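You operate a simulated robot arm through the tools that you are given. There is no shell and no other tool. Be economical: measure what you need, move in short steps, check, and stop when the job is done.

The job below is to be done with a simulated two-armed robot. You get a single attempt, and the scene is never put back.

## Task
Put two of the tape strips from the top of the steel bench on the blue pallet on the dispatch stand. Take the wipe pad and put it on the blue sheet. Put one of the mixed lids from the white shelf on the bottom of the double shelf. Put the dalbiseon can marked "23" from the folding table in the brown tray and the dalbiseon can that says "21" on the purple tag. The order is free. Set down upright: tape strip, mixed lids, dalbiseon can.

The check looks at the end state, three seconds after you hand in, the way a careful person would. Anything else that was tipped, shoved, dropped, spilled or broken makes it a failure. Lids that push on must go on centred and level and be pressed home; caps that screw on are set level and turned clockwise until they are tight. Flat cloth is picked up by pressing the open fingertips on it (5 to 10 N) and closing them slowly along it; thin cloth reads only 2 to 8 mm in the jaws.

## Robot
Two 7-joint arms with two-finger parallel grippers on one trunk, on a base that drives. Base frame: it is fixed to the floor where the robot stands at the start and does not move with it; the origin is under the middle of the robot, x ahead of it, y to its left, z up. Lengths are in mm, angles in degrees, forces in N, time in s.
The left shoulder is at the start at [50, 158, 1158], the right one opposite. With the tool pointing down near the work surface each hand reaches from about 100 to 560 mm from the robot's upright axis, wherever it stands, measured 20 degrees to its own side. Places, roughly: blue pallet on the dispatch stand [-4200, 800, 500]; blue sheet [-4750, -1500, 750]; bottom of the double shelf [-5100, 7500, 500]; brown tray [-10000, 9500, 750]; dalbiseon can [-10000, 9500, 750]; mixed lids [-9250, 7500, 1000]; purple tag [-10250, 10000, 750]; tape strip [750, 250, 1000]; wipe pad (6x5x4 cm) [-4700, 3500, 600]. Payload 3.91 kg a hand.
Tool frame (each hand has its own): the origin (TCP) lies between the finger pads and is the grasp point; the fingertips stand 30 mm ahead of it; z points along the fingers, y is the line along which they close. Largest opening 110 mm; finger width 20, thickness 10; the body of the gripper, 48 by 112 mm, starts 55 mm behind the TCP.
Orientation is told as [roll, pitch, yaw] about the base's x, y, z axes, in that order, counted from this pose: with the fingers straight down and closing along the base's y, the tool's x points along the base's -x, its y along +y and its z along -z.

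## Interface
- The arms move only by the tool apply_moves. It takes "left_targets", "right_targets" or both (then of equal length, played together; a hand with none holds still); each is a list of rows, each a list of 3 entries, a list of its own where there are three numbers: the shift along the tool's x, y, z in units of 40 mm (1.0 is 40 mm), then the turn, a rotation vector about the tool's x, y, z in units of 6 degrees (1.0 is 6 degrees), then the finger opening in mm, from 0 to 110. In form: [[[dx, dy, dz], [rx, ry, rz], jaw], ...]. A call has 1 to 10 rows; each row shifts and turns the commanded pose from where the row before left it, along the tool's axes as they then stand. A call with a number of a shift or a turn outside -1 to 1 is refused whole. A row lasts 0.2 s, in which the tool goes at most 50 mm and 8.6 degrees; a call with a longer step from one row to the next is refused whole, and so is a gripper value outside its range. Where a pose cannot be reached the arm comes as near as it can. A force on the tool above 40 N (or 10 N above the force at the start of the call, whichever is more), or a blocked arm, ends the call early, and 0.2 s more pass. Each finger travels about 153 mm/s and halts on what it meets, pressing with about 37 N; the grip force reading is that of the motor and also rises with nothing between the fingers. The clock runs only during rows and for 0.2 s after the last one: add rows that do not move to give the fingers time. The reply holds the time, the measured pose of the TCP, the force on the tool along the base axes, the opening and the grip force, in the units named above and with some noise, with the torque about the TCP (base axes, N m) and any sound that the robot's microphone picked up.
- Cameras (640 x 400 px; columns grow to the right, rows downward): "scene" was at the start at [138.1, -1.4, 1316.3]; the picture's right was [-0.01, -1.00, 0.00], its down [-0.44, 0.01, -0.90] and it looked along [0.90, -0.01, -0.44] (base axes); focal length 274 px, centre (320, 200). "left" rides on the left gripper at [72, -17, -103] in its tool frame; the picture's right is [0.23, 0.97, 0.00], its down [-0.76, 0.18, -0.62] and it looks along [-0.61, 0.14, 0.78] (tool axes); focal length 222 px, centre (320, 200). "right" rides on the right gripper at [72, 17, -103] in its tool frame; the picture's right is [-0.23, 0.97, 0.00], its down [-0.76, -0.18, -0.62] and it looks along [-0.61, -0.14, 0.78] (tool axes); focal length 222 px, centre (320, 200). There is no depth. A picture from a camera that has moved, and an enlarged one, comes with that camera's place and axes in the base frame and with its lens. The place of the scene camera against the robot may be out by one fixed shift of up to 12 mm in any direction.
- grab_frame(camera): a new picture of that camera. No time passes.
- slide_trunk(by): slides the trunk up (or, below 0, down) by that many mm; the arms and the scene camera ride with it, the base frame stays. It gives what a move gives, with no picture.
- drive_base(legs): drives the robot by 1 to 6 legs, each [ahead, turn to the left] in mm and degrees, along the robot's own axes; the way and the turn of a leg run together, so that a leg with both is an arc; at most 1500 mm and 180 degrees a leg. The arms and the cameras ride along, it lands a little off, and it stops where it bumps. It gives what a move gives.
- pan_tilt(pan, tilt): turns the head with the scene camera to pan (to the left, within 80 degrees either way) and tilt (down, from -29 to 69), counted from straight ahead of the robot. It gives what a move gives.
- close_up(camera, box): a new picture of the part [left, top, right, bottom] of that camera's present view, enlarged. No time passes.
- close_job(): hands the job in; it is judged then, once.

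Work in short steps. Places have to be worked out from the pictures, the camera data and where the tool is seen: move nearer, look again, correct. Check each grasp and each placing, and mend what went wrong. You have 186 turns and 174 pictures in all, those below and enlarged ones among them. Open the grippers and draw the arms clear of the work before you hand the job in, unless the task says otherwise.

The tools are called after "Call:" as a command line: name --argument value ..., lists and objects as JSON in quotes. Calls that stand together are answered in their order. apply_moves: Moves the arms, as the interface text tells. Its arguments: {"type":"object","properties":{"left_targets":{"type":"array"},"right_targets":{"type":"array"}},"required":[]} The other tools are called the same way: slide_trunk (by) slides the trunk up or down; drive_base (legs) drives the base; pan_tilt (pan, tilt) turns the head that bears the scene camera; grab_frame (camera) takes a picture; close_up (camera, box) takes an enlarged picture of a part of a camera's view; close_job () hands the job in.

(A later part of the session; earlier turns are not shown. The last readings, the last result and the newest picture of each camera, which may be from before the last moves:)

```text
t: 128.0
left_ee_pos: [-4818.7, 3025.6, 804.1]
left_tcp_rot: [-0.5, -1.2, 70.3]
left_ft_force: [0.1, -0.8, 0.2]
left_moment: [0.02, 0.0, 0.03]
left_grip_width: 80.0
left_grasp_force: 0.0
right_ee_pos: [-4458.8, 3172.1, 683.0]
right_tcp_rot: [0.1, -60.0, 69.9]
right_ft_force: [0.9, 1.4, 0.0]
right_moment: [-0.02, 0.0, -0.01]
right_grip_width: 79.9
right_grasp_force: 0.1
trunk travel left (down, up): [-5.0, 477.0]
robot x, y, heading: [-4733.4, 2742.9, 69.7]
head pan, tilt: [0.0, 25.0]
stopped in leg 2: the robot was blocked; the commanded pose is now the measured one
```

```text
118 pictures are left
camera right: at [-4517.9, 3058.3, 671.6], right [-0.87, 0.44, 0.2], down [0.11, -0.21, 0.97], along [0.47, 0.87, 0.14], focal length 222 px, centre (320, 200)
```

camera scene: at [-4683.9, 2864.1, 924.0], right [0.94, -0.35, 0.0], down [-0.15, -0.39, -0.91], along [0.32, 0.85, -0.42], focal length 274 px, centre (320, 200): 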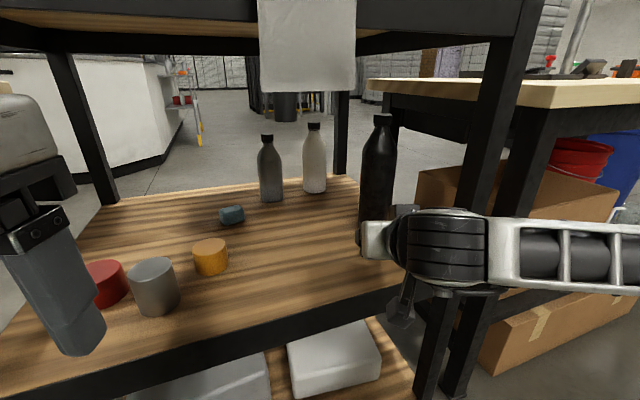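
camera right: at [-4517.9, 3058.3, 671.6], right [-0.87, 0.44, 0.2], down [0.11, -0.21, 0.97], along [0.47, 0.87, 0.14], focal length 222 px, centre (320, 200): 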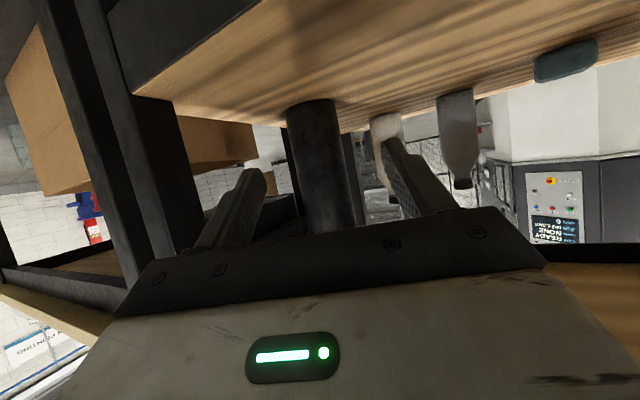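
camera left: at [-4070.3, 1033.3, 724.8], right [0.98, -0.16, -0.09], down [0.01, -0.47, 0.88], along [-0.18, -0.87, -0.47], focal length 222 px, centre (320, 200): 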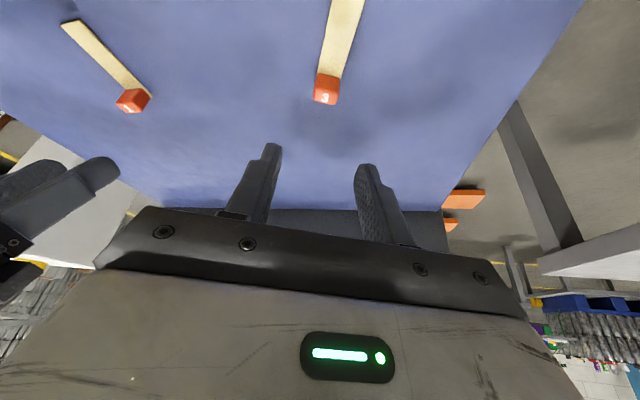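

The base is blocked at y≈2743 (rack foot or right forearm). I back up 80 mm and turn to face the rack squarely, then look at the right side.

Call:
drive_base --legs '[[-90, 0], [0, 19]]'

Call:
pan_tilt --pan -50 --tilt 35

Call:
grab_frame --camera "scene"

Call:
pan_tilt --pan 0 --tilt 60

Call:
grab_frame --camera "scene"

```text
t: 130.1
left_ee_pos: [-4938.3, 2901.1, 802.8]
left_tcp_rot: [-0.5, -0.6, 89.4]
left_ft_force: [-0.1, 0.8, 0.3]
left_moment: [0.01, 0.01, 0.05]
left_grip_width: 79.9
left_grasp_force: 0.1
right_ee_pos: [-4648.2, 3157.3, 680.5]
right_tcp_rot: [0.0, -59.7, 89.2]
right_ft_force: [0.5, -0.8, 0.4]
right_moment: [-0.02, 0.01, -0.02]
right_grip_width: 80.0
right_grasp_force: 0.1
trunk travel left (down, up): [-5.0, 477.0]
robot x, y, heading: [-4766.0, 2659.9, 88.8]
head pan, tilt: [0.0, 25.0]
```

```text
t: 131.3
left_ee_pos: [-4938.9, 2901.9, 803.7]
left_tcp_rot: [-0.5, -0.6, 89.4]
left_ft_force: [0.5, 0.2, -0.5]
left_moment: [-0.01, 0.0, 0.0]
left_grip_width: 80.0
left_grasp_force: 0.0
right_ee_pos: [-4648.2, 3157.9, 680.7]
right_tcp_rot: [0.0, -59.8, 89.2]
right_ft_force: [0.1, 0.0, -0.9]
right_moment: [-0.01, -0.01, -0.03]
right_grip_width: 80.1
right_grasp_force: 0.0
trunk travel left (down, up): [-5.0, 477.0]
robot x, y, heading: [-4766.5, 2662.7, 88.6]
head pan, tilt: [-50.0, 35.0]
```

```text
117 pictures are left
camera scene: at [-4690.9, 2755.5, 907.8], right [0.63, -0.78, 0.0], down [-0.45, -0.36, -0.82], along [0.64, 0.51, -0.57], focal length 274 px, centre (320, 200)
```

scene: 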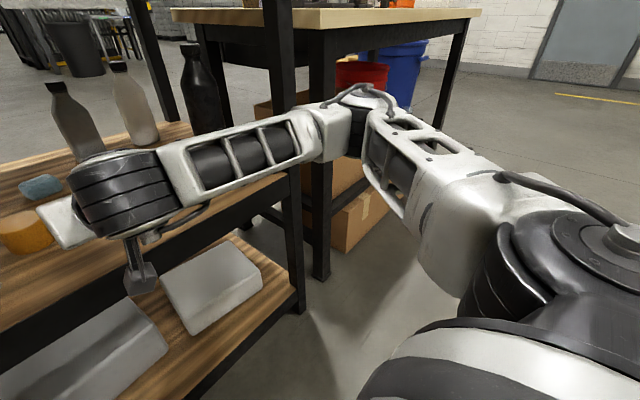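

```text
t: 132.5
left_ee_pos: [-4939.3, 2901.4, 802.6]
left_tcp_rot: [-0.5, -0.6, 89.4]
left_ft_force: [-0.4, 0.6, 0.7]
left_moment: [0.02, -0.04, -0.03]
left_grip_width: 80.0
left_grasp_force: 0.0
right_ee_pos: [-4648.0, 3157.4, 681.1]
right_tcp_rot: [-0.1, -59.7, 89.2]
right_ft_force: [-0.4, -0.1, 0.2]
right_moment: [0.01, 0.01, 0.02]
right_grip_width: 80.1
right_grasp_force: 0.0
trunk travel left (down, up): [-5.0, 477.0]
robot x, y, heading: [-4763.7, 2660.0, 88.8]
head pan, tilt: [0.0, 60.0]
```

```text
116 pictures are left
camera scene: at [-4758.0, 2766.9, 873.5], right [1.0, -0.02, 0.0], down [-0.02, -0.87, -0.5], along [0.01, 0.5, -0.87], focal length 274 px, centre (320, 200)
```

scene: 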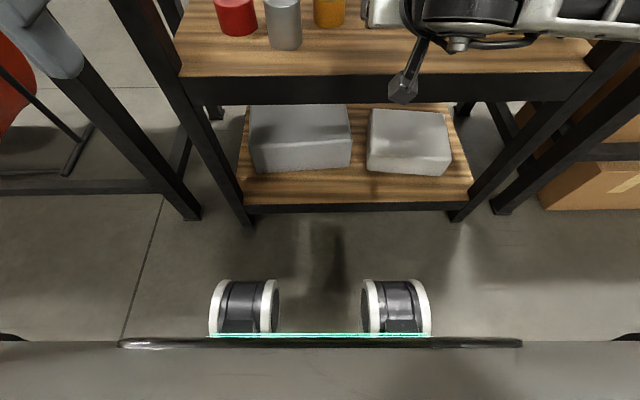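

The right elbow was what met the rack post; the base itself has ~200 mm to go. I extend the right hand forward first to pull the elbow in, then look.

Call:
apply_moves --right_targets '[[[-0.54, 0, 0.94], [0, 0, 0], 80], [[-0.54, 0, 0.94], [0, 0, 0], 80], [[-0.54, 0, 0.94], [0, 0, 0], 80]]'

Call:
pan_tilt --pan -30 --tilt 30

Call:
grab_frame --camera "scene"

Call:
grab_frame --camera "right"

```text
t: 133.3
left_ee_pos: [-4939.5, 2902.0, 803.0]
left_tcp_rot: [-0.5, -0.6, 89.4]
left_ft_force: [0.4, -0.4, 0.3]
left_moment: [0.04, -0.02, -0.02]
left_grip_width: 80.0
left_grasp_force: 0.0
right_ee_pos: [-4644.9, 3289.7, 681.5]
right_tcp_rot: [0.0, -59.9, 89.4]
right_ft_force: [-0.2, -1.0, -0.1]
right_moment: [0.02, 0.0, 0.02]
right_grip_width: 80.0
right_grasp_force: 0.1
trunk travel left (down, up): [-5.0, 477.0]
robot x, y, heading: [-4766.1, 2658.7, 88.7]
head pan, tilt: [0.0, 60.0]
```

```text
t: 134.2
left_ee_pos: [-4939.2, 2901.1, 802.1]
left_tcp_rot: [-0.5, -0.6, 89.4]
left_ft_force: [0.3, 0.1, 0.7]
left_moment: [-0.02, -0.01, 0.02]
left_grip_width: 80.1
left_grasp_force: 0.1
right_ee_pos: [-4645.0, 3288.7, 681.5]
right_tcp_rot: [0.0, -60.0, 89.3]
right_ft_force: [0.9, 0.3, 0.4]
right_moment: [-0.01, -0.01, -0.01]
right_grip_width: 80.1
right_grasp_force: 0.0
trunk travel left (down, up): [-5.0, 477.0]
robot x, y, heading: [-4766.0, 2659.9, 89.0]
head pan, tilt: [-30.0, 30.0]
```

```text
115 pictures are left
camera scene: at [-4712.7, 2777.6, 915.5], right [0.86, -0.52, 0.0], down [-0.26, -0.43, -0.87], along [0.45, 0.74, -0.5], focal length 274 px, centre (320, 200)
```

scene: 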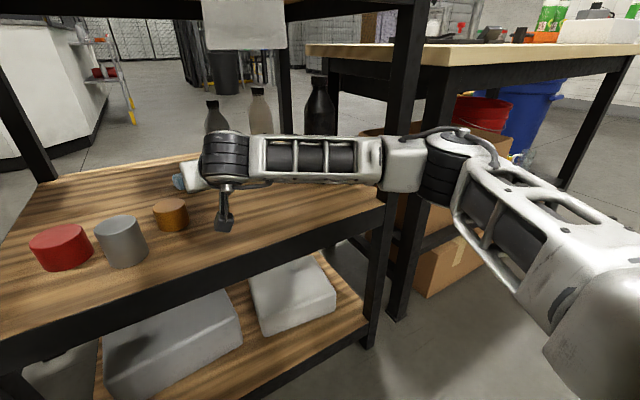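

```text
114 pictures are left
camera right: at [-4663.1, 3162.5, 671.0], right [-0.97, 0.13, 0.2], down [0.18, -0.16, 0.97], along [0.16, 0.98, 0.13], focal length 222 px, centre (320, 200)
```

right: 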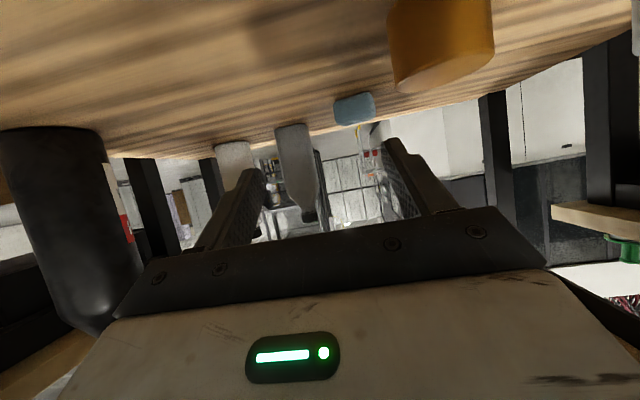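

The right elbow would hit the right post if I advance here, so I raise a little and shift the base about 90 mm to the left (−x) by backing out and coming in again.

Call:
slide_trunk --by 60

Call:
drive_base --legs '[[-460, 0], [0, 13], [440, 0], [0, -13]]'

Call:
grab_frame --camera "scene"

Call:
grab_frame --camera "right"

```text
t: 135.2
left_ee_pos: [-4939.0, 2900.9, 863.1]
left_tcp_rot: [-0.5, -0.6, 89.4]
left_ft_force: [0.2, -0.1, 0.3]
left_moment: [0.02, -0.03, 0.01]
left_grip_width: 80.2
left_grasp_force: 0.0
right_ee_pos: [-4644.2, 3288.9, 741.3]
right_tcp_rot: [0.1, -59.9, 89.3]
right_ft_force: [0.0, -0.2, 0.8]
right_moment: [0.0, 0.0, 0.05]
right_grip_width: 80.0
right_grasp_force: 0.1
trunk travel left (down, up): [-65.0, 417.0]
robot x, y, heading: [-4766.3, 2658.0, 89.0]
head pan, tilt: [-30.0, 30.0]
```

```text
t: 141.9
left_ee_pos: [-5038.8, 2877.7, 863.6]
left_tcp_rot: [-0.4, -0.7, 89.4]
left_ft_force: [0.6, 0.6, 0.9]
left_moment: [0.03, -0.01, 0.0]
left_grip_width: 80.0
left_grasp_force: 0.1
right_ee_pos: [-4745.3, 3266.3, 741.7]
right_tcp_rot: [-0.1, -59.8, 89.2]
right_ft_force: [0.1, 0.1, -0.3]
right_moment: [0.02, 0.04, -0.01]
right_grip_width: 80.1
right_grasp_force: 0.0
trunk travel left (down, up): [-65.0, 417.0]
robot x, y, heading: [-4866.6, 2636.0, 89.0]
head pan, tilt: [-30.0, 30.0]
```

```text
113 pictures are left
camera scene: at [-4813.6, 2753.9, 975.5], right [0.86, -0.52, 0.0], down [-0.26, -0.43, -0.87], along [0.45, 0.74, -0.5], focal length 274 px, centre (320, 200)
```

scene: 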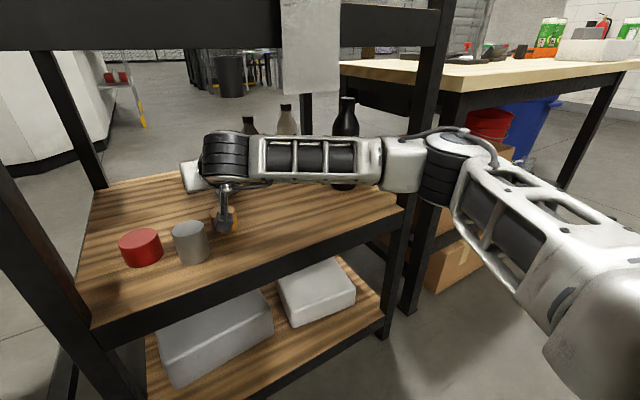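

```text
112 pictures are left
camera right: at [-4764.0, 3139.1, 731.0], right [-0.97, 0.13, 0.2], down [0.18, -0.16, 0.97], along [0.16, 0.98, 0.13], focal length 222 px, centre (320, 200)
```

right: 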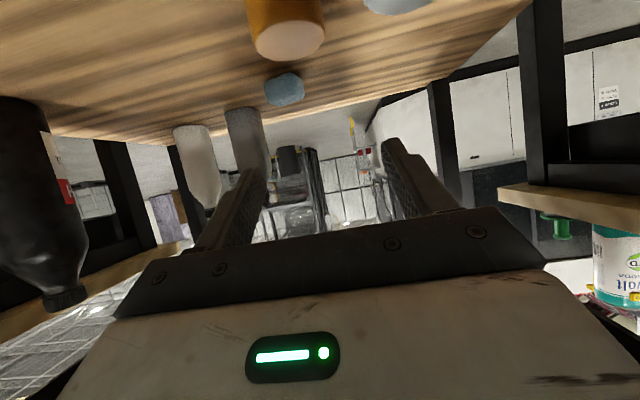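

Two right-camera views fix the pad at about (-4684,3521,588). I shift the hand right 60 mm and then drive 190 mm ahead at this raised height.

Call:
apply_moves --right_targets '[[[0, -0.76, 0], [0, 0, 0], 92], [[0, -0.76, 0], [0, 0, 0], 92]]'

Call:
drive_base --legs '[[100, 0], [85, 0]]'

Call:
grab_frame --camera "scene"

Call:
grab_frame --camera "right"

```text
t: 142.5
left_ee_pos: [-5041.1, 2877.9, 863.0]
left_tcp_rot: [-0.6, -0.5, 89.4]
left_ft_force: [-0.5, 0.2, -0.2]
left_moment: [-0.03, -0.03, -0.03]
left_grip_width: 79.9
left_grasp_force: 0.0
right_ee_pos: [-4684.2, 3262.6, 744.1]
right_tcp_rot: [-0.1, -59.8, 89.2]
right_ft_force: [-1.4, -0.1, 0.1]
right_moment: [0.01, 0.02, -0.01]
right_grip_width: 92.2
right_grasp_force: 0.1
trunk travel left (down, up): [-65.0, 417.0]
robot x, y, heading: [-4863.9, 2636.3, 88.9]
head pan, tilt: [-30.0, 30.0]
```

```text
t: 144.3
left_ee_pos: [-5036.8, 3065.4, 863.2]
left_tcp_rot: [-0.5, -0.8, 89.4]
left_ft_force: [0.1, 0.3, -0.1]
left_moment: [-0.02, 0.01, -0.01]
left_grip_width: 79.9
left_grasp_force: 0.0
right_ee_pos: [-4680.8, 3450.6, 743.7]
right_tcp_rot: [0.0, -59.9, 89.2]
right_ft_force: [0.1, -0.6, 0.0]
right_moment: [0.01, -0.02, 0.04]
right_grip_width: 92.0
right_grasp_force: 0.0
trunk travel left (down, up): [-65.0, 417.0]
robot x, y, heading: [-4866.1, 2825.7, 89.0]
head pan, tilt: [-30.0, 30.0]
```

```text
111 pictures are left
camera scene: at [-4809.7, 2941.4, 975.6], right [0.86, -0.52, 0.0], down [-0.26, -0.43, -0.87], along [0.45, 0.74, -0.5], focal length 274 px, centre (320, 200)
```

scene: 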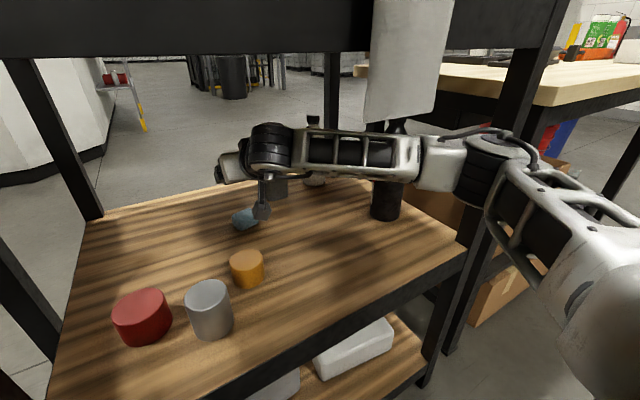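

```text
110 pictures are left
camera right: at [-4699.8, 3324.3, 732.9], right [-0.97, 0.13, 0.2], down [0.18, -0.16, 0.97], along [0.16, 0.98, 0.13], focal length 222 px, centre (320, 200)
```

right: 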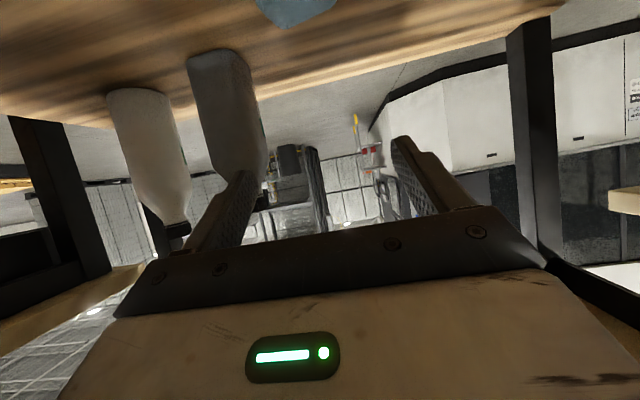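

The forearm clears the black bottle; the elbow is near the post, but extending pulls it inward. I extend 60 mm and lower 64 mm toward the pad.

Call:
apply_moves --right_targets '[[[-0.5, 0.025, 0.9], [0, 0, 0], 92], [[0.3, 0.025, 0.6], [0, 0, 0], 92], [[0.75, 0.025, 0.5], [0, 0, 0], 92], [[0, 0, 0], [0, 0, 0], 92]]'

Call:
grab_frame --camera "right"

Call:
grab_frame --camera "scene"

```text
t: 145.3
left_ee_pos: [-5035.9, 3065.7, 862.1]
left_tcp_rot: [-0.5, -0.6, 89.5]
left_ft_force: [0.3, 0.1, -0.6]
left_moment: [-0.02, -0.02, 0.02]
left_grip_width: 79.9
left_grasp_force: 0.2
right_ee_pos: [-4685.3, 3508.0, 680.7]
right_tcp_rot: [0.1, -59.9, 89.2]
right_ft_force: [-0.2, 0.2, 0.3]
right_moment: [-0.03, 0.01, -0.01]
right_grip_width: 92.4
right_grasp_force: 0.1
trunk travel left (down, up): [-65.0, 417.0]
robot x, y, heading: [-4863.1, 2824.9, 88.8]
head pan, tilt: [-30.0, 30.0]
```

```text
109 pictures are left
camera right: at [-4703.7, 3382.4, 670.8], right [-0.97, 0.13, 0.2], down [0.18, -0.16, 0.97], along [0.16, 0.98, 0.13], focal length 222 px, centre (320, 200)
```

right: 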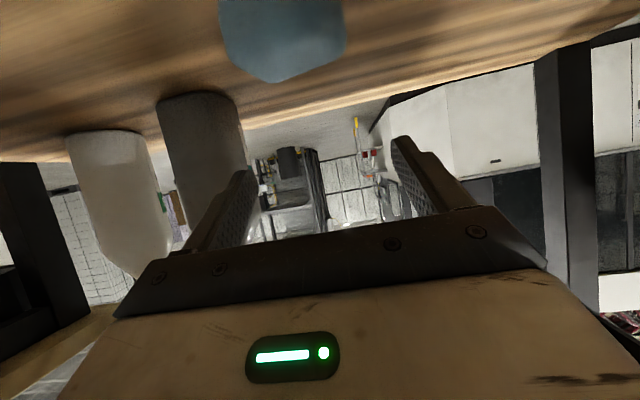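

```text
108 pictures are left
camera scene: at [-4809.7, 2941.5, 975.5], right [0.86, -0.52, 0.0], down [-0.26, -0.43, -0.87], along [0.45, 0.74, -0.5], focal length 274 px, centre (320, 200)
```

scene: 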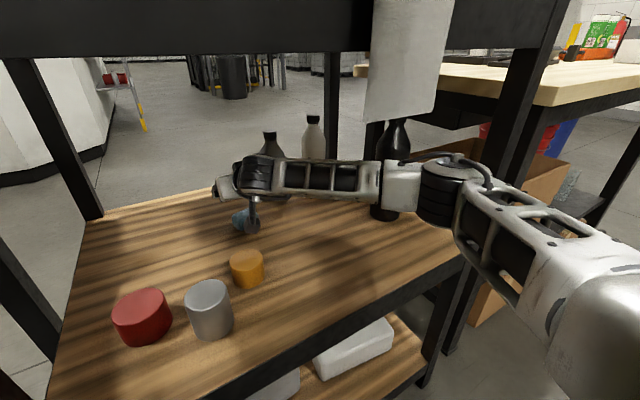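

The pad is right below/ahead at about (-4679,3526). I lower the hand 75 mm straddling it.

Call:
apply_moves --right_targets '[[[0.54, -0.05, 0.36], [0, 0, 0], 92], [[0.54, -0.05, 0.36], [0, 0, 0], 92], [[0.5, -0.05, 0.3], [0, 0, 0], 92], [[0, 0, 0], [0, 0, 0], 92]]'

Call:
grab_frame --camera "right"

```text
t: 146.3
left_ee_pos: [-5035.6, 3065.1, 863.6]
left_tcp_rot: [-0.5, -0.7, 89.4]
left_ft_force: [0.0, 0.7, -0.7]
left_moment: [-0.01, -0.01, 0.01]
left_grip_width: 79.9
left_grasp_force: 0.1
right_ee_pos: [-4681.3, 3514.5, 610.0]
right_tcp_rot: [0.1, -60.0, 89.1]
right_ft_force: [1.2, -1.8, 9.6]
right_moment: [-1.53, 0.13, 0.21]
right_grip_width: 92.0
right_grasp_force: 0.0
trunk travel left (down, up): [-65.0, 417.0]
robot x, y, heading: [-4864.1, 2823.6, 88.9]
head pan, tilt: [-30.0, 30.0]
```

```text
107 pictures are left
camera right: at [-4698.1, 3386.8, 599.4], right [-0.97, 0.13, 0.2], down [0.18, -0.16, 0.97], along [0.16, 0.98, 0.14], focal length 222 px, centre (320, 200)
```

right: 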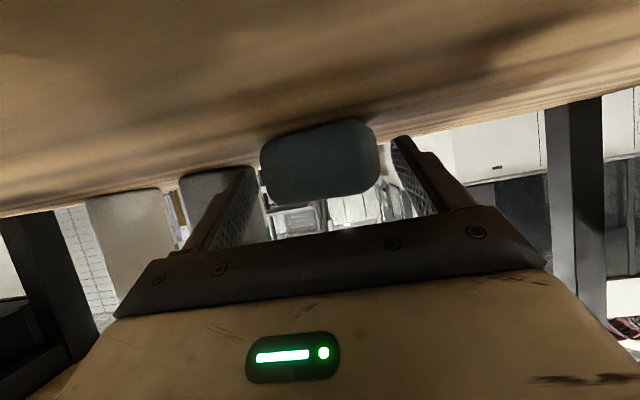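

A 10 N upward contact about 160 mm behind the TCP suggests the camera housing touches something (shelf or orange block). I check with the head.

Call:
close_up --camera "scene" --box '[160, 130, 340, 300]'

```text
2.35 times, centred on (250, 215) of scene
camera zoom: at [-4809.8, 2940.8, 975.9], right [0.86, -0.52, 0.0], down [-0.26, -0.43, -0.87], along [0.45, 0.74, -0.5], focal length 645 px, centre (485, 165)
```

zoom: 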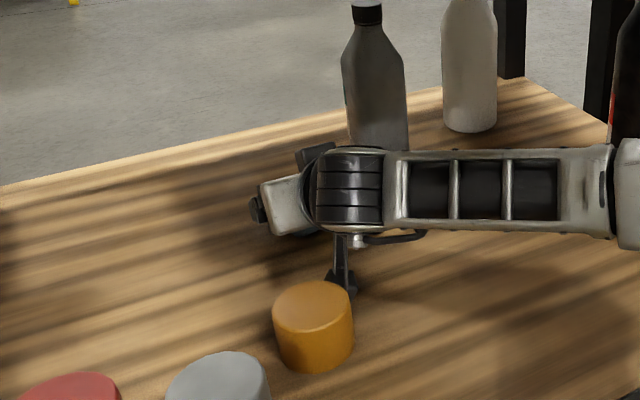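

The camera housing sits close beside the orange block, touching the shelf. I relieve by 4 mm — the pad is right between the tips — and close.

Call:
apply_moves --right_targets '[[[-0.09, 0, -0.05], [0, 0, 0], 92], [[0, 0, 0], [0, 0, 0], 75], [[0, 0, 0], [0, 0, 0], 60], [[0, 0, 0], [0, 0, 0], 48], [[0, 0, 0], [0, 0, 0], 40], [[0, 0, 0], [0, 0, 0], 40]]'

Call:
grab_frame --camera "right"

```text
t: 147.7
left_ee_pos: [-5035.2, 3065.1, 864.1]
left_tcp_rot: [-0.5, -0.6, 89.3]
left_ft_force: [-0.3, -0.6, 0.2]
left_moment: [-0.01, -0.01, -0.01]
left_grip_width: 80.0
left_grasp_force: 0.1
right_ee_pos: [-4679.5, 3513.0, 612.5]
right_tcp_rot: [0.0, -59.9, 89.2]
right_ft_force: [-1.3, -0.4, -0.2]
right_moment: [-0.03, -0.04, 0.01]
right_grip_width: 61.0
right_grasp_force: 37.4
trunk travel left (down, up): [-65.0, 417.0]
robot x, y, heading: [-4862.8, 2823.3, 88.8]
head pan, tilt: [-30.0, 30.0]
```

```text
105 pictures are left
camera right: at [-4697.6, 3386.7, 602.3], right [-0.97, 0.13, 0.2], down [0.18, -0.16, 0.97], along [0.16, 0.98, 0.13], focal length 222 px, centre (320, 200)
```

right: 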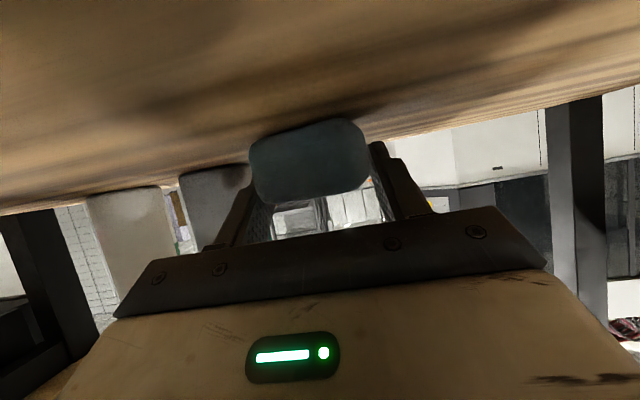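

The pad is gripped at 61 mm (its 60 mm side). I lift it straight up and look.

Call:
apply_moves --right_targets '[[[-0.8, 0, -0.46], [0, 0, 0], 40], [[-0.8, 0, -0.46], [0, 0, 0], 40], [[-0.8, 0, -0.46], [0, 0, 0], 40], [[-0.4, 0, -0.23], [0, 0, 0], 40]]'

Call:
grab_frame --camera "scene"

```text
t: 148.7
left_ee_pos: [-5036.0, 3064.9, 862.9]
left_tcp_rot: [-0.5, -0.6, 89.5]
left_ft_force: [-0.1, 0.5, 0.6]
left_moment: [-0.04, 0.03, -0.02]
left_grip_width: 79.9
left_grasp_force: 0.0
right_ee_pos: [-4677.8, 3512.4, 741.4]
right_tcp_rot: [0.0, -59.8, 89.2]
right_ft_force: [0.0, 0.7, -0.3]
right_moment: [0.03, 0.0, 0.0]
right_grip_width: 60.5
right_grasp_force: 36.8
trunk travel left (down, up): [-65.0, 417.0]
robot x, y, heading: [-4862.5, 2826.8, 89.0]
head pan, tilt: [-30.0, 30.0]
```

```text
104 pictures are left
camera scene: at [-4809.7, 2941.5, 975.5], right [0.86, -0.52, 0.0], down [-0.26, -0.43, -0.87], along [0.45, 0.74, -0.5], focal length 274 px, centre (320, 200)
```

scene: 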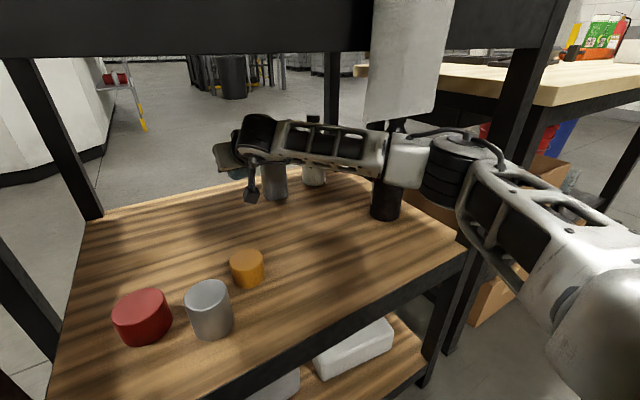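

The pad is held and the other items are untouched. I back straight out of the rack.

Call:
drive_base --legs '[[-250, 0], [-500, 0]]'

Call:
grab_frame --camera "scene"

```text
t: 153.1
left_ee_pos: [-5050.8, 2301.4, 864.2]
left_tcp_rot: [-0.5, -0.6, 89.9]
left_ft_force: [0.3, -0.7, -0.2]
left_moment: [0.04, 0.0, -0.02]
left_grip_width: 79.9
left_grasp_force: 0.1
right_ee_pos: [-4696.0, 2753.0, 742.1]
right_tcp_rot: [0.0, -59.8, 89.7]
right_ft_force: [-0.4, 0.7, 0.3]
right_moment: [0.0, -0.01, -0.01]
right_grip_width: 59.8
right_grasp_force: 37.0
trunk travel left (down, up): [-65.0, 417.0]
robot x, y, heading: [-4875.0, 2061.5, 89.2]
head pan, tilt: [-30.0, 30.0]
```

```text
103 pictures are left
camera scene: at [-4822.6, 2179.4, 975.5], right [0.86, -0.51, 0.0], down [-0.25, -0.43, -0.87], along [0.44, 0.75, -0.5], focal length 274 px, centre (320, 200)
```

scene: 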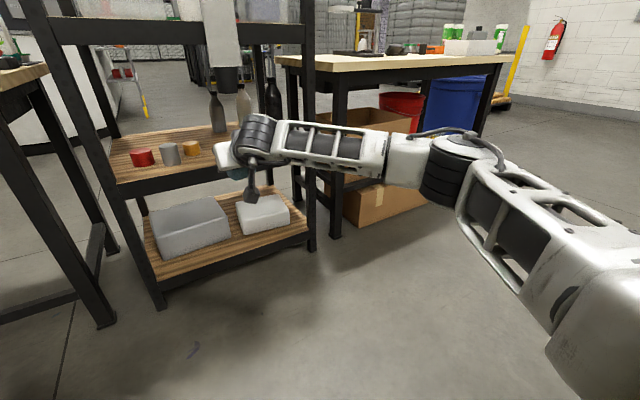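

Clear of the rack. I tuck the right hand back, raise the trunk, and turn toward the blue sheet (−y side) to view the way.

Call:
apply_moves --right_targets '[[[0.5, 0, -0.86], [0, 0, 0], 40], [[0.5, 0, -0.86], [0, 0, 0], 40], [[0.5, 0, -0.86], [0, 0, 0], 40], [[0.5, 0, -0.86], [0, 0, 0], 40], [[0.5, 0, -0.86], [0, 0, 0], 40]]'

Call:
slide_trunk --by 250

Call:
drive_base --legs '[[0, 163]]'

Call:
pan_tilt --pan 0 --tilt 18

Call:
grab_frame --camera "scene"

```text
t: 154.3
left_ee_pos: [-5049.9, 2301.7, 863.2]
left_tcp_rot: [-0.4, -0.5, 89.8]
left_ft_force: [-0.5, -0.4, -0.1]
left_moment: [0.02, 0.01, -0.02]
left_grip_width: 79.9
left_grasp_force: 0.1
right_ee_pos: [-4699.3, 2553.3, 741.4]
right_tcp_rot: [0.0, -59.8, 89.7]
right_ft_force: [-1.1, 0.4, 0.7]
right_moment: [0.0, 0.02, -0.02]
right_grip_width: 59.3
right_grasp_force: 36.9
trunk travel left (down, up): [-65.0, 417.0]
robot x, y, heading: [-4876.0, 2065.0, 89.4]
head pan, tilt: [-30.0, 30.0]
```

```text
t: 156.9
left_ee_pos: [-5050.9, 2300.7, 1113.5]
left_tcp_rot: [-0.4, -0.6, 89.9]
left_ft_force: [-0.3, 0.2, -0.2]
left_moment: [0.0, 0.03, -0.01]
left_grip_width: 80.1
left_grasp_force: 0.0
right_ee_pos: [-4699.1, 2553.5, 991.7]
right_tcp_rot: [0.0, -59.8, 89.7]
right_ft_force: [-0.2, 0.3, 0.2]
right_moment: [0.01, -0.01, 0.03]
right_grip_width: 58.1
right_grasp_force: 37.2
trunk travel left (down, up): [-315.0, 167.0]
robot x, y, heading: [-4874.1, 2063.7, 89.6]
head pan, tilt: [-30.0, 30.0]
```

```text
t: 163.9
left_ee_pos: [-4786.4, 1779.4, 1113.3]
left_tcp_rot: [-0.5, -0.6, -108.8]
left_ft_force: [-0.6, 0.0, 0.4]
left_moment: [0.04, -0.01, -0.01]
left_grip_width: 80.1
left_grasp_force: 0.0
right_ee_pos: [-5201.2, 1652.4, 990.6]
right_tcp_rot: [0.0, -59.8, -109.0]
right_ft_force: [0.3, 0.3, -0.1]
right_moment: [-0.02, 0.0, 0.02]
right_grip_width: 55.6
right_grasp_force: 37.2
trunk travel left (down, up): [-315.0, 167.0]
robot x, y, heading: [-4874.6, 2061.6, -109.1]
head pan, tilt: [-30.0, 30.0]
```

```text
t: 164.9
left_ee_pos: [-4788.1, 1779.8, 1113.3]
left_tcp_rot: [-0.4, -0.6, -108.8]
left_ft_force: [0.2, -0.7, 0.6]
left_moment: [0.05, -0.02, 0.02]
left_grip_width: 79.7
left_grasp_force: 0.0
right_ee_pos: [-5201.2, 1653.7, 991.1]
right_tcp_rot: [0.0, -59.7, -109.0]
right_ft_force: [-0.2, 0.1, 0.0]
right_moment: [0.0, 0.02, 0.0]
right_grip_width: 55.6
right_grasp_force: 37.3
trunk travel left (down, up): [-315.0, 167.0]
robot x, y, heading: [-4874.2, 2065.1, -109.3]
head pan, tilt: [0.0, 18.0]
```

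```text
102 pictures are left
camera scene: at [-4913.3, 1935.7, 1244.8], right [-0.94, 0.33, 0.0], down [0.1, 0.29, -0.95], along [-0.32, -0.9, -0.31], focal length 274 px, centre (320, 200)
```

scene: 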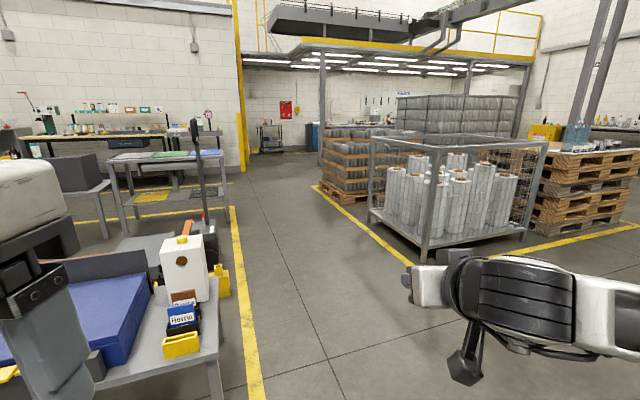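

The aisle at x≈-5200…-6000 leads to the table with coloured sheets; the blue sheet lies near (-4790,-1430) at its aisle end. I set the jaw to hold at 54 (the pad is soft) and drive down the aisle.

Call:
apply_moves --right_targets '[[[0, 0, 0], [0, 0, 0], 52]]'

Call:
drive_base --legs '[[1200, 0], [0, 18], [1400, 0]]'

Call:
pan_tilt --pan 40 --tilt 20

Call:
grab_frame --camera "scene"

Call:
grab_frame --camera "right"

```text
t: 165.3
left_ee_pos: [-4786.5, 1779.2, 1113.7]
left_tcp_rot: [-0.6, -0.7, -108.8]
left_ft_force: [-0.3, 0.3, -0.9]
left_moment: [0.01, 0.0, -0.02]
left_grip_width: 79.9
left_grasp_force: 0.0
right_ee_pos: [-5200.7, 1652.7, 990.9]
right_tcp_rot: [0.0, -59.8, -109.0]
right_ft_force: [-0.4, 0.8, -0.5]
right_moment: [-0.04, 0.01, -0.03]
right_grip_width: 55.3
right_grasp_force: 36.5
trunk travel left (down, up): [-315.0, 167.0]
robot x, y, heading: [-4870.1, 2060.5, -109.4]
head pan, tilt: [0.0, 18.0]
```

```text
t: 178.9
left_ee_pos: [-5137.7, -692.8, 1113.6]
left_tcp_rot: [-0.4, -0.6, -91.0]
left_ft_force: [0.6, -0.7, -0.5]
left_moment: [-0.02, -0.02, 0.02]
left_grip_width: 79.8
left_grasp_force: 0.1
right_ee_pos: [-5492.4, -941.2, 990.4]
right_tcp_rot: [0.0, -59.8, -91.1]
right_ft_force: [0.0, 0.7, -0.7]
right_moment: [-0.04, 0.02, 0.01]
right_grip_width: 54.8
right_grasp_force: 37.6
trunk travel left (down, up): [-315.0, 167.0]
robot x, y, heading: [-5308.5, -452.4, -91.7]
head pan, tilt: [0.0, 18.0]
```

```text
t: 179.9
left_ee_pos: [-5137.9, -692.4, 1113.8]
left_tcp_rot: [-0.5, -0.6, -90.9]
left_ft_force: [-0.4, 0.6, -0.5]
left_moment: [0.0, 0.01, 0.0]
left_grip_width: 80.0
left_grasp_force: 0.0
right_ee_pos: [-5492.7, -940.4, 991.5]
right_tcp_rot: [0.0, -59.8, -91.1]
right_ft_force: [0.7, 0.3, -0.3]
right_moment: [-0.01, 0.02, -0.02]
right_grip_width: 54.5
right_grasp_force: 36.9
trunk travel left (down, up): [-315.0, 167.0]
robot x, y, heading: [-5311.3, -453.8, -91.4]
head pan, tilt: [40.0, 20.0]
```

```text
101 pictures are left
camera scene: at [-5245.5, -564.7, 1241.6], right [-0.78, -0.62, 0.0], down [-0.21, 0.27, -0.94], along [0.59, -0.74, -0.34], focal length 274 px, centre (320, 200)
```

scene: 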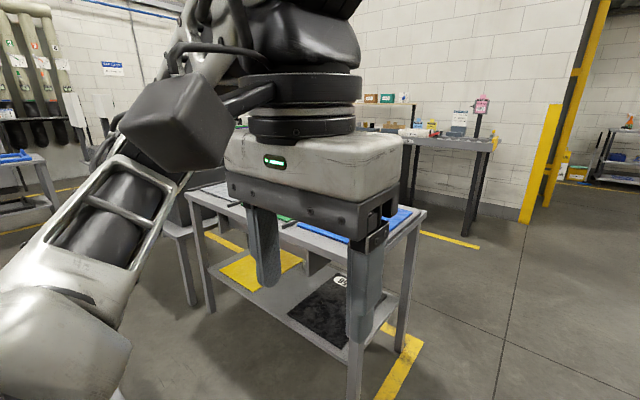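

```text
100 pictures are left
camera right: at [-5472.2, -815.8, 980.6], right [0.97, -0.13, 0.2], down [-0.17, 0.16, 0.97], along [-0.16, -0.98, 0.13], focal length 222 px, centre (320, 200)
```

right: 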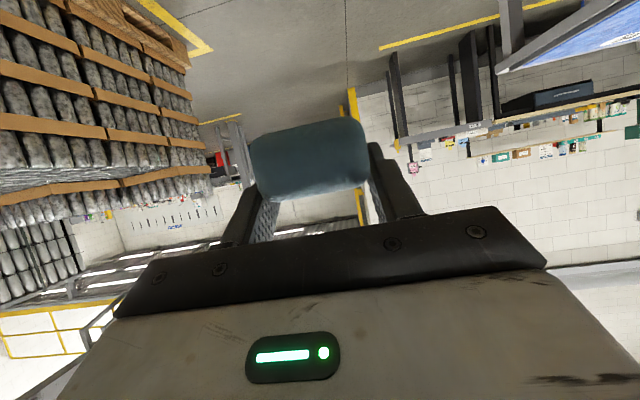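

The pad is still well held. The table's aisle end is at x≈-4870, y≈-1320…-1680. I drive to y≈-1400 and turn to face it (+x).

Call:
drive_base --legs '[[940, 0], [0, 85]]'

Call:
pan_tilt --pan -10 --tilt 35

Call:
grab_frame --camera "scene"

```text
t: 188.5
left_ee_pos: [-5073.1, -1235.3, 1113.1]
left_tcp_rot: [-0.5, -0.6, -4.9]
left_ft_force: [1.1, 0.2, 0.1]
left_moment: [0.0, 0.03, 0.03]
left_grip_width: 80.0
left_grasp_force: 0.0
right_ee_pos: [-4851.6, -1607.2, 990.0]
right_tcp_rot: [0.1, -59.8, -5.1]
right_ft_force: [0.3, 0.5, 0.2]
right_moment: [0.03, -0.03, 0.03]
right_grip_width: 54.7
right_grasp_force: 36.7
trunk travel left (down, up): [-315.0, 167.0]
robot x, y, heading: [-5327.7, -1388.2, -5.3]
head pan, tilt: [40.0, 20.0]
```

```text
t: 189.7
left_ee_pos: [-5072.4, -1234.4, 1113.5]
left_tcp_rot: [-0.5, -0.6, -4.9]
left_ft_force: [0.5, -0.1, 0.4]
left_moment: [-0.01, 0.0, -0.04]
left_grip_width: 80.0
left_grasp_force: 0.0
right_ee_pos: [-4851.8, -1605.5, 990.0]
right_tcp_rot: [-0.1, -59.8, -5.1]
right_ft_force: [-0.5, 0.3, -0.2]
right_moment: [-0.02, 0.02, 0.01]
right_grip_width: 55.3
right_grasp_force: 36.7
trunk travel left (down, up): [-315.0, 167.0]
robot x, y, heading: [-5328.1, -1385.0, -5.5]
head pan, tilt: [-10.0, 35.0]
```

```text
99 pictures are left
camera scene: at [-5195.2, -1416.7, 1217.8], right [-0.27, -0.96, 0.0], down [-0.55, 0.15, -0.82], along [0.79, -0.22, -0.57], focal length 274 px, centre (320, 200)
```

scene: 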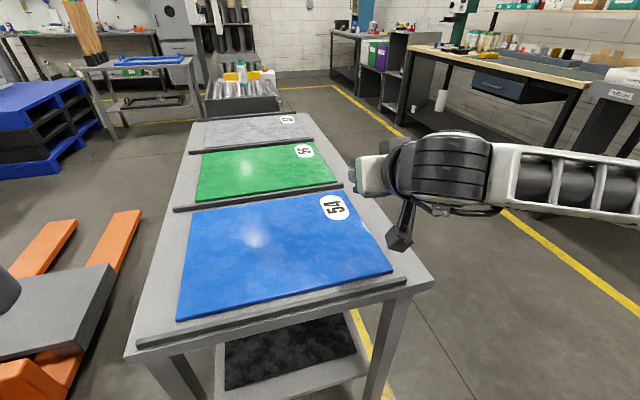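

The blue sheet "54" spans about x -4860…-4532, y -1676…-1248 at z≈755. I bring the pad over its middle at about 85 mm above.

Call:
apply_moves --right_targets '[[[0.32, 0.5, 0.69], [0, 0, 0], 52], [[0.32, 0.5, 0.69], [0, 0, 0], 52], [[0.32, 0.5, 0.69], [0, 0, 0], 52], [[0.32, 0.5, 0.69], [0, 0, 0], 52], [[0.32, 0.5, 0.69], [0, 0, 0], 52], [[0.32, 0.5, 0.69], [0, 0, 0], 52]]'

Call:
grab_frame --camera "scene"

Call:
grab_frame --camera "right"

```text
t: 191.1
left_ee_pos: [-5072.4, -1235.2, 1113.6]
left_tcp_rot: [-0.5, -0.6, -4.9]
left_ft_force: [0.3, 0.0, -0.2]
left_moment: [0.0, 0.01, 0.01]
left_grip_width: 80.0
left_grasp_force: 0.0
right_ee_pos: [-4736.0, -1497.0, 842.0]
right_tcp_rot: [0.0, -59.9, -5.2]
right_ft_force: [0.5, 0.0, -0.8]
right_moment: [0.01, 0.03, 0.02]
right_grip_width: 55.1
right_grasp_force: 36.7
trunk travel left (down, up): [-315.0, 167.0]
robot x, y, heading: [-5323.8, -1390.2, -5.4]
head pan, tilt: [-10.0, 35.0]
```

```text
98 pictures are left
camera scene: at [-5195.0, -1416.6, 1217.7], right [-0.27, -0.96, 0.0], down [-0.55, 0.15, -0.82], along [0.79, -0.22, -0.57], focal length 274 px, centre (320, 200)
```

scene: 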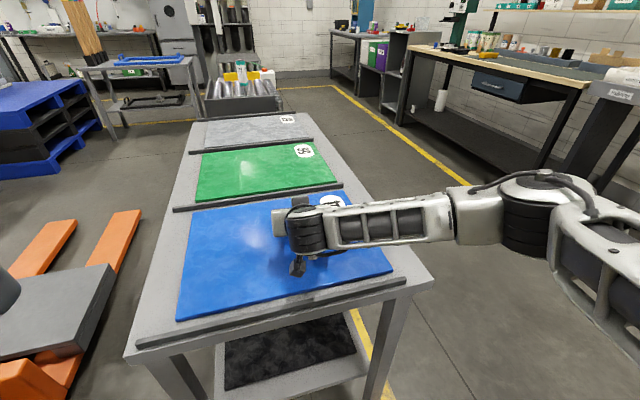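

```text
97 pictures are left
camera right: at [-4858.4, -1470.1, 831.8], right [0.2, 0.96, 0.2], down [-0.17, -0.16, 0.97], along [0.96, -0.23, 0.13], focal length 222 px, centre (320, 200)
```

right: 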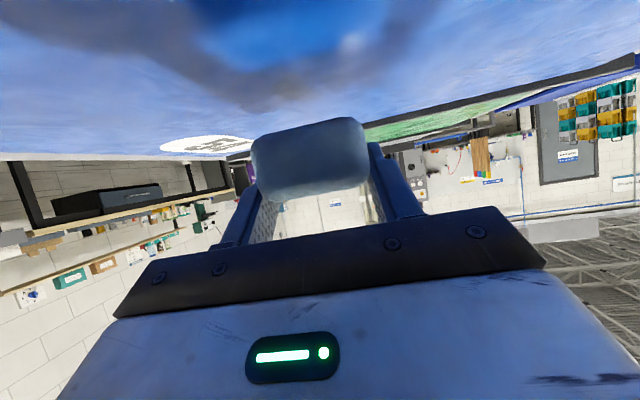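

Well placed over the sheet, clear of the label. I lower 24 mm, then in 4 mm steps until contact.

Call:
apply_moves --right_targets '[[[0.52, 0, 0.3], [0, 0, 0], 52], [[0.087, 0, 0.05], [0, 0, 0], 52], [[0.087, 0, 0.05], [0, 0, 0], 52], [[0.087, 0, 0.05], [0, 0, 0], 52], [[0.087, 0, 0.05], [0, 0, 0], 52]]'

Call:
grab_frame --camera "right"

```text
t: 191.9
left_ee_pos: [-5073.9, -1235.8, 1113.2]
left_tcp_rot: [-0.6, -0.7, -4.9]
left_ft_force: [-0.4, -0.1, -1.6]
left_moment: [0.01, -0.01, 0.0]
left_grip_width: 79.8
left_grasp_force: 0.1
right_ee_pos: [-4733.5, -1495.9, 823.9]
right_tcp_rot: [0.5, -61.3, -5.7]
right_ft_force: [1.1, 1.0, 13.1]
right_moment: [0.09, 1.04, 0.02]
right_grip_width: 54.8
right_grasp_force: 36.2
trunk travel left (down, up): [-315.0, 167.0]
robot x, y, heading: [-5323.0, -1389.1, -5.5]
head pan, tilt: [-10.0, 35.0]
stopped in row 4 (right hand): the force on the tool passed its limit at 44 N (the readings are from after the stop); the commanded pose is now the measured one
```

```text
96 pictures are left
camera right: at [-4855.5, -1468.5, 809.6], right [0.2, 0.96, 0.2], down [-0.2, -0.17, 0.97], along [0.96, -0.23, 0.15], focal length 222 px, centre (320, 200)
```

right: 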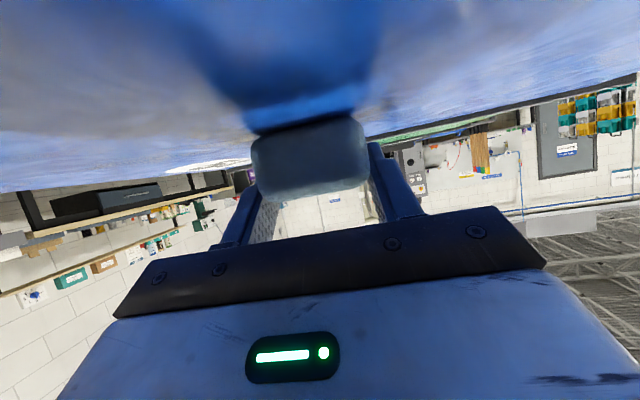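

The housing and pad reach the sheet together (13 N); the pad is within ~2 mm of it. I open the jaws slowly and back out along the fingers.

Call:
apply_moves --right_targets '[[[0, 0, 0], [0, 0, 0], 62], [[0, 0, 0], [0, 0, 0], 75], [[0, 0, 0], [0, 0, 0], 95], [[0, 0, 0], [0, 0, 0], 95], [[-0.1, 0, -0.4], [0, 0, 0], 95], [[-0.4, 0, -0.8], [0, 0, 0], 95], [[-0.6, 0, -0.7], [0, 0, 0], 95], [[-0.7, 0, -0.6], [0, 0, 0], 95]]'

Call:
grab_frame --camera "scene"

Call:
grab_frame --camera "right"

```text
t: 193.7
left_ee_pos: [-5073.6, -1236.3, 1113.8]
left_tcp_rot: [-0.4, -0.7, -5.1]
left_ft_force: [-0.2, 0.4, -0.2]
left_moment: [0.02, -0.01, -0.01]
left_grip_width: 79.9
left_grasp_force: 0.0
right_ee_pos: [-4786.3, -1497.1, 932.5]
right_tcp_rot: [0.1, -60.7, -5.4]
right_ft_force: [-0.3, 0.2, -0.4]
right_moment: [0.01, 0.05, -0.01]
right_grip_width: 95.0
right_grasp_force: 0.0
trunk travel left (down, up): [-315.0, 167.0]
robot x, y, heading: [-5326.0, -1389.5, -5.8]
head pan, tilt: [-10.0, 35.0]
```

```text
95 pictures are left
camera scene: at [-5195.5, -1416.8, 1217.7], right [-0.27, -0.96, 0.0], down [-0.55, 0.15, -0.82], along [0.79, -0.22, -0.57], focal length 274 px, centre (320, 200)
```

scene: 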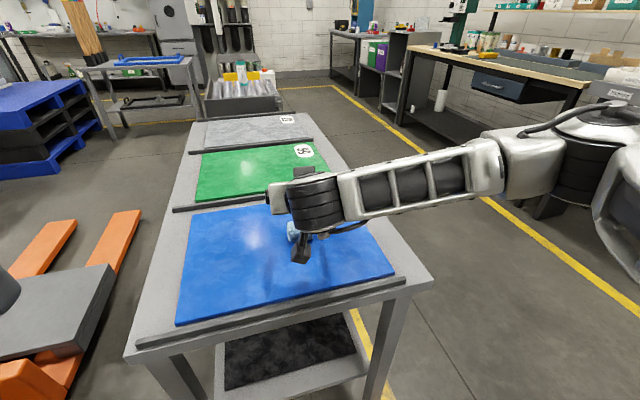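

```text
94 pictures are left
camera right: at [-4908.3, -1469.4, 920.1], right [0.2, 0.96, 0.2], down [-0.19, -0.16, 0.97], along [0.96, -0.23, 0.15], focal length 222 px, centre (320, 200)
```

right: 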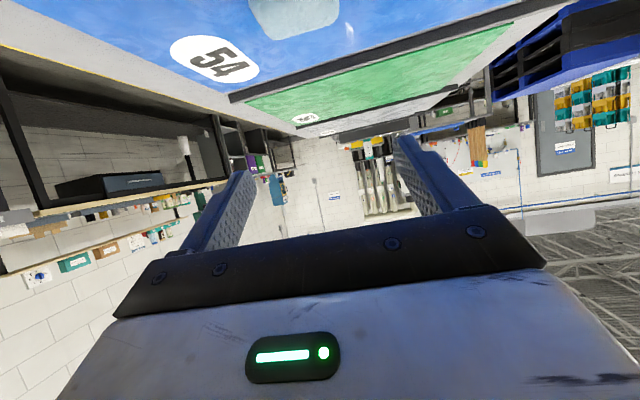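

The pad lies on the blue sheet. I back away, set the right tool upright again, and confirm with a picture.

Call:
drive_base --legs '[[-350, 0]]'

Call:
apply_moves --right_targets '[[[0, 0, 0], [0, 1, 0], 80], [[0, 0, 0], [0, 1, 0], 80], [[0, 0, 0], [0, 1, 0], 80], [[0, 0, 0], [0, 1, 0], 80], [[0, 0, 0], [0, 1, 0], 80], [[0.5, -0.5, 0], [0, 1, 0], 80], [[0.5, -0.5, -0.5], [0, 1, 0], 80], [[0.5, -0.5, -0.5], [0, 1, 0], 80], [[0.5, 0, -0.5], [0, 1, 0], 80], [[0.5, 0, -0.5], [0, 1, 0], 80]]'

Call:
grab_frame --camera "scene"

```text
t: 195.9
left_ee_pos: [-5411.2, -1203.3, 1112.7]
left_tcp_rot: [-0.4, -0.6, -5.1]
left_ft_force: [-0.7, 0.0, -0.1]
left_moment: [-0.03, 0.0, 0.0]
left_grip_width: 79.9
left_grasp_force: 0.1
right_ee_pos: [-5123.6, -1465.6, 932.6]
right_tcp_rot: [0.3, -60.8, -5.8]
right_ft_force: [-0.3, -0.5, -1.1]
right_moment: [-0.01, 0.0, -0.01]
right_grip_width: 94.8
right_grasp_force: 0.0
trunk travel left (down, up): [-315.0, 167.0]
robot x, y, heading: [-5664.0, -1353.7, -5.8]
head pan, tilt: [-10.0, 35.0]
```

```text
t: 198.1
left_ee_pos: [-5411.3, -1204.0, 1113.5]
left_tcp_rot: [-0.5, -0.6, -5.2]
left_ft_force: [-0.4, -0.1, -0.2]
left_moment: [0.02, -0.02, 0.01]
left_grip_width: 80.1
left_grasp_force: 0.1
right_ee_pos: [-5243.1, -1514.9, 977.2]
right_tcp_rot: [0.3, -0.7, -5.4]
right_ft_force: [0.6, 0.0, -0.4]
right_moment: [-0.02, 0.02, -0.01]
right_grip_width: 80.2
right_grasp_force: 0.0
trunk travel left (down, up): [-315.0, 167.0]
robot x, y, heading: [-5666.3, -1359.9, -5.9]
head pan, tilt: [-10.0, 35.0]
```

```text
93 pictures are left
camera scene: at [-5533.7, -1383.9, 1217.8], right [-0.27, -0.96, 0.0], down [-0.55, 0.16, -0.82], along [0.79, -0.22, -0.57], focal length 274 px, centre (320, 200)
```

scene: 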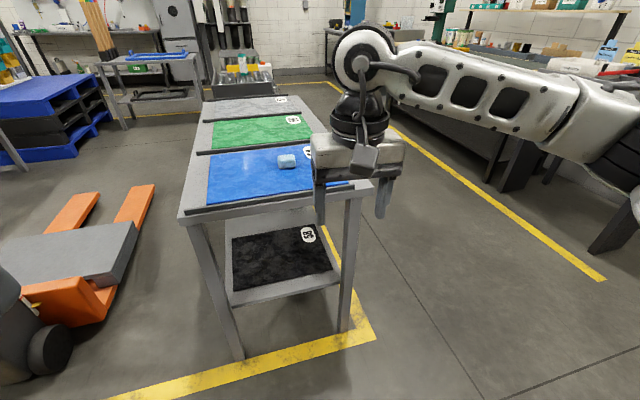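

Pad confirmed on the sheet. Next the lids at (-9250,7500): I drive up the aisle to y≈1400 and look for a route.

Call:
drive_base --legs '[[0, 97], [1400, 0], [1400, 0]]'

Call:
slide_trunk --by 160

Call:
pan_tilt --pan 40 --tilt 5

Call:
grab_frame --camera "scene"

Call:
pan_tilt --pan -30 --tilt 5

Call:
grab_frame --camera "scene"

```text
t: 215.6
left_ee_pos: [-6010.6, 1607.1, 1112.4]
left_tcp_rot: [-0.5, -0.5, 94.7]
left_ft_force: [0.0, 0.0, 0.1]
left_moment: [0.0, 0.02, 0.0]
left_grip_width: 80.1
left_grasp_force: 0.0
right_ee_pos: [-5733.5, 1825.3, 976.4]
right_tcp_rot: [0.1, -0.9, 94.5]
right_ft_force: [-1.1, 0.2, -0.5]
right_moment: [0.01, -0.01, 0.02]
right_grip_width: 79.8
right_grasp_force: 0.1
trunk travel left (down, up): [-315.0, 167.0]
robot x, y, heading: [-5817.2, 1380.1, 94.0]
head pan, tilt: [-10.0, 35.0]
```

```text
t: 217.4
left_ee_pos: [-6011.0, 1606.8, 1273.4]
left_tcp_rot: [-0.4, -0.6, 94.7]
left_ft_force: [0.5, 0.6, 0.6]
left_moment: [0.02, -0.03, 0.01]
left_grip_width: 80.1
left_grasp_force: 0.1
right_ee_pos: [-5733.2, 1824.9, 1136.6]
right_tcp_rot: [0.1, -0.8, 94.4]
right_ft_force: [0.9, -0.2, 0.7]
right_moment: [0.03, 0.01, 0.0]
right_grip_width: 80.0
right_grasp_force: 0.0
trunk travel left (down, up): [-475.0, 7.0]
robot x, y, heading: [-5815.0, 1384.8, 94.4]
head pan, tilt: [-10.0, 35.0]
```

```text
t: 218.6
left_ee_pos: [-6010.1, 1607.5, 1273.3]
left_tcp_rot: [-0.5, -0.6, 94.7]
left_ft_force: [0.1, -0.1, 0.3]
left_moment: [0.02, 0.01, -0.01]
left_grip_width: 79.8
left_grasp_force: 0.1
right_ee_pos: [-5733.8, 1826.0, 1137.5]
right_tcp_rot: [0.0, -0.7, 94.5]
right_ft_force: [-0.9, -0.3, -0.1]
right_moment: [0.02, 0.03, -0.01]
right_grip_width: 80.2
right_grasp_force: 0.1
trunk travel left (down, up): [-475.0, 7.0]
robot x, y, heading: [-5817.1, 1384.0, 93.9]
head pan, tilt: [40.0, 5.0]
```

```text
92 pictures are left
camera scene: at [-5877.5, 1488.3, 1425.9], right [0.72, 0.7, 0.0], down [0.06, -0.06, -1.0], along [-0.69, 0.72, -0.09], focal length 274 px, centre (320, 200)
```

scene: 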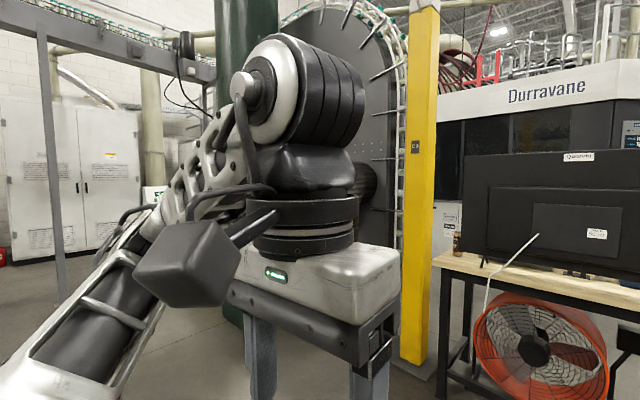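

```text
t: 220.0
left_ee_pos: [-6011.4, 1607.0, 1273.3]
left_tcp_rot: [-0.4, -0.6, 94.7]
left_ft_force: [0.4, 0.1, 0.9]
left_moment: [0.01, -0.04, -0.01]
left_grip_width: 79.9
left_grasp_force: 0.1
right_ee_pos: [-5732.2, 1824.9, 1138.0]
right_tcp_rot: [0.2, -0.8, 94.4]
right_ft_force: [-0.4, -0.5, -0.9]
right_moment: [-0.02, 0.0, 0.02]
right_grip_width: 80.0
right_grasp_force: 0.1
trunk travel left (down, up): [-475.0, 7.0]
robot x, y, heading: [-5817.3, 1383.0, 94.3]
head pan, tilt: [-30.0, 5.0]
```

```text
91 pictures are left
camera scene: at [-5773.6, 1504.9, 1426.0], right [0.9, -0.44, 0.0], down [-0.04, -0.08, -1.0], along [0.43, 0.9, -0.09], focal length 274 px, centre (320, 200)
```

scene: 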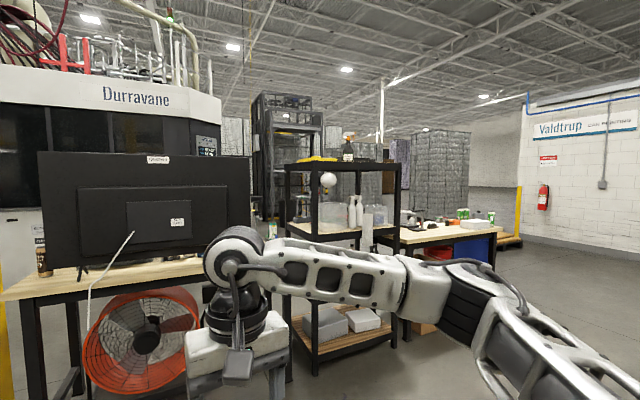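

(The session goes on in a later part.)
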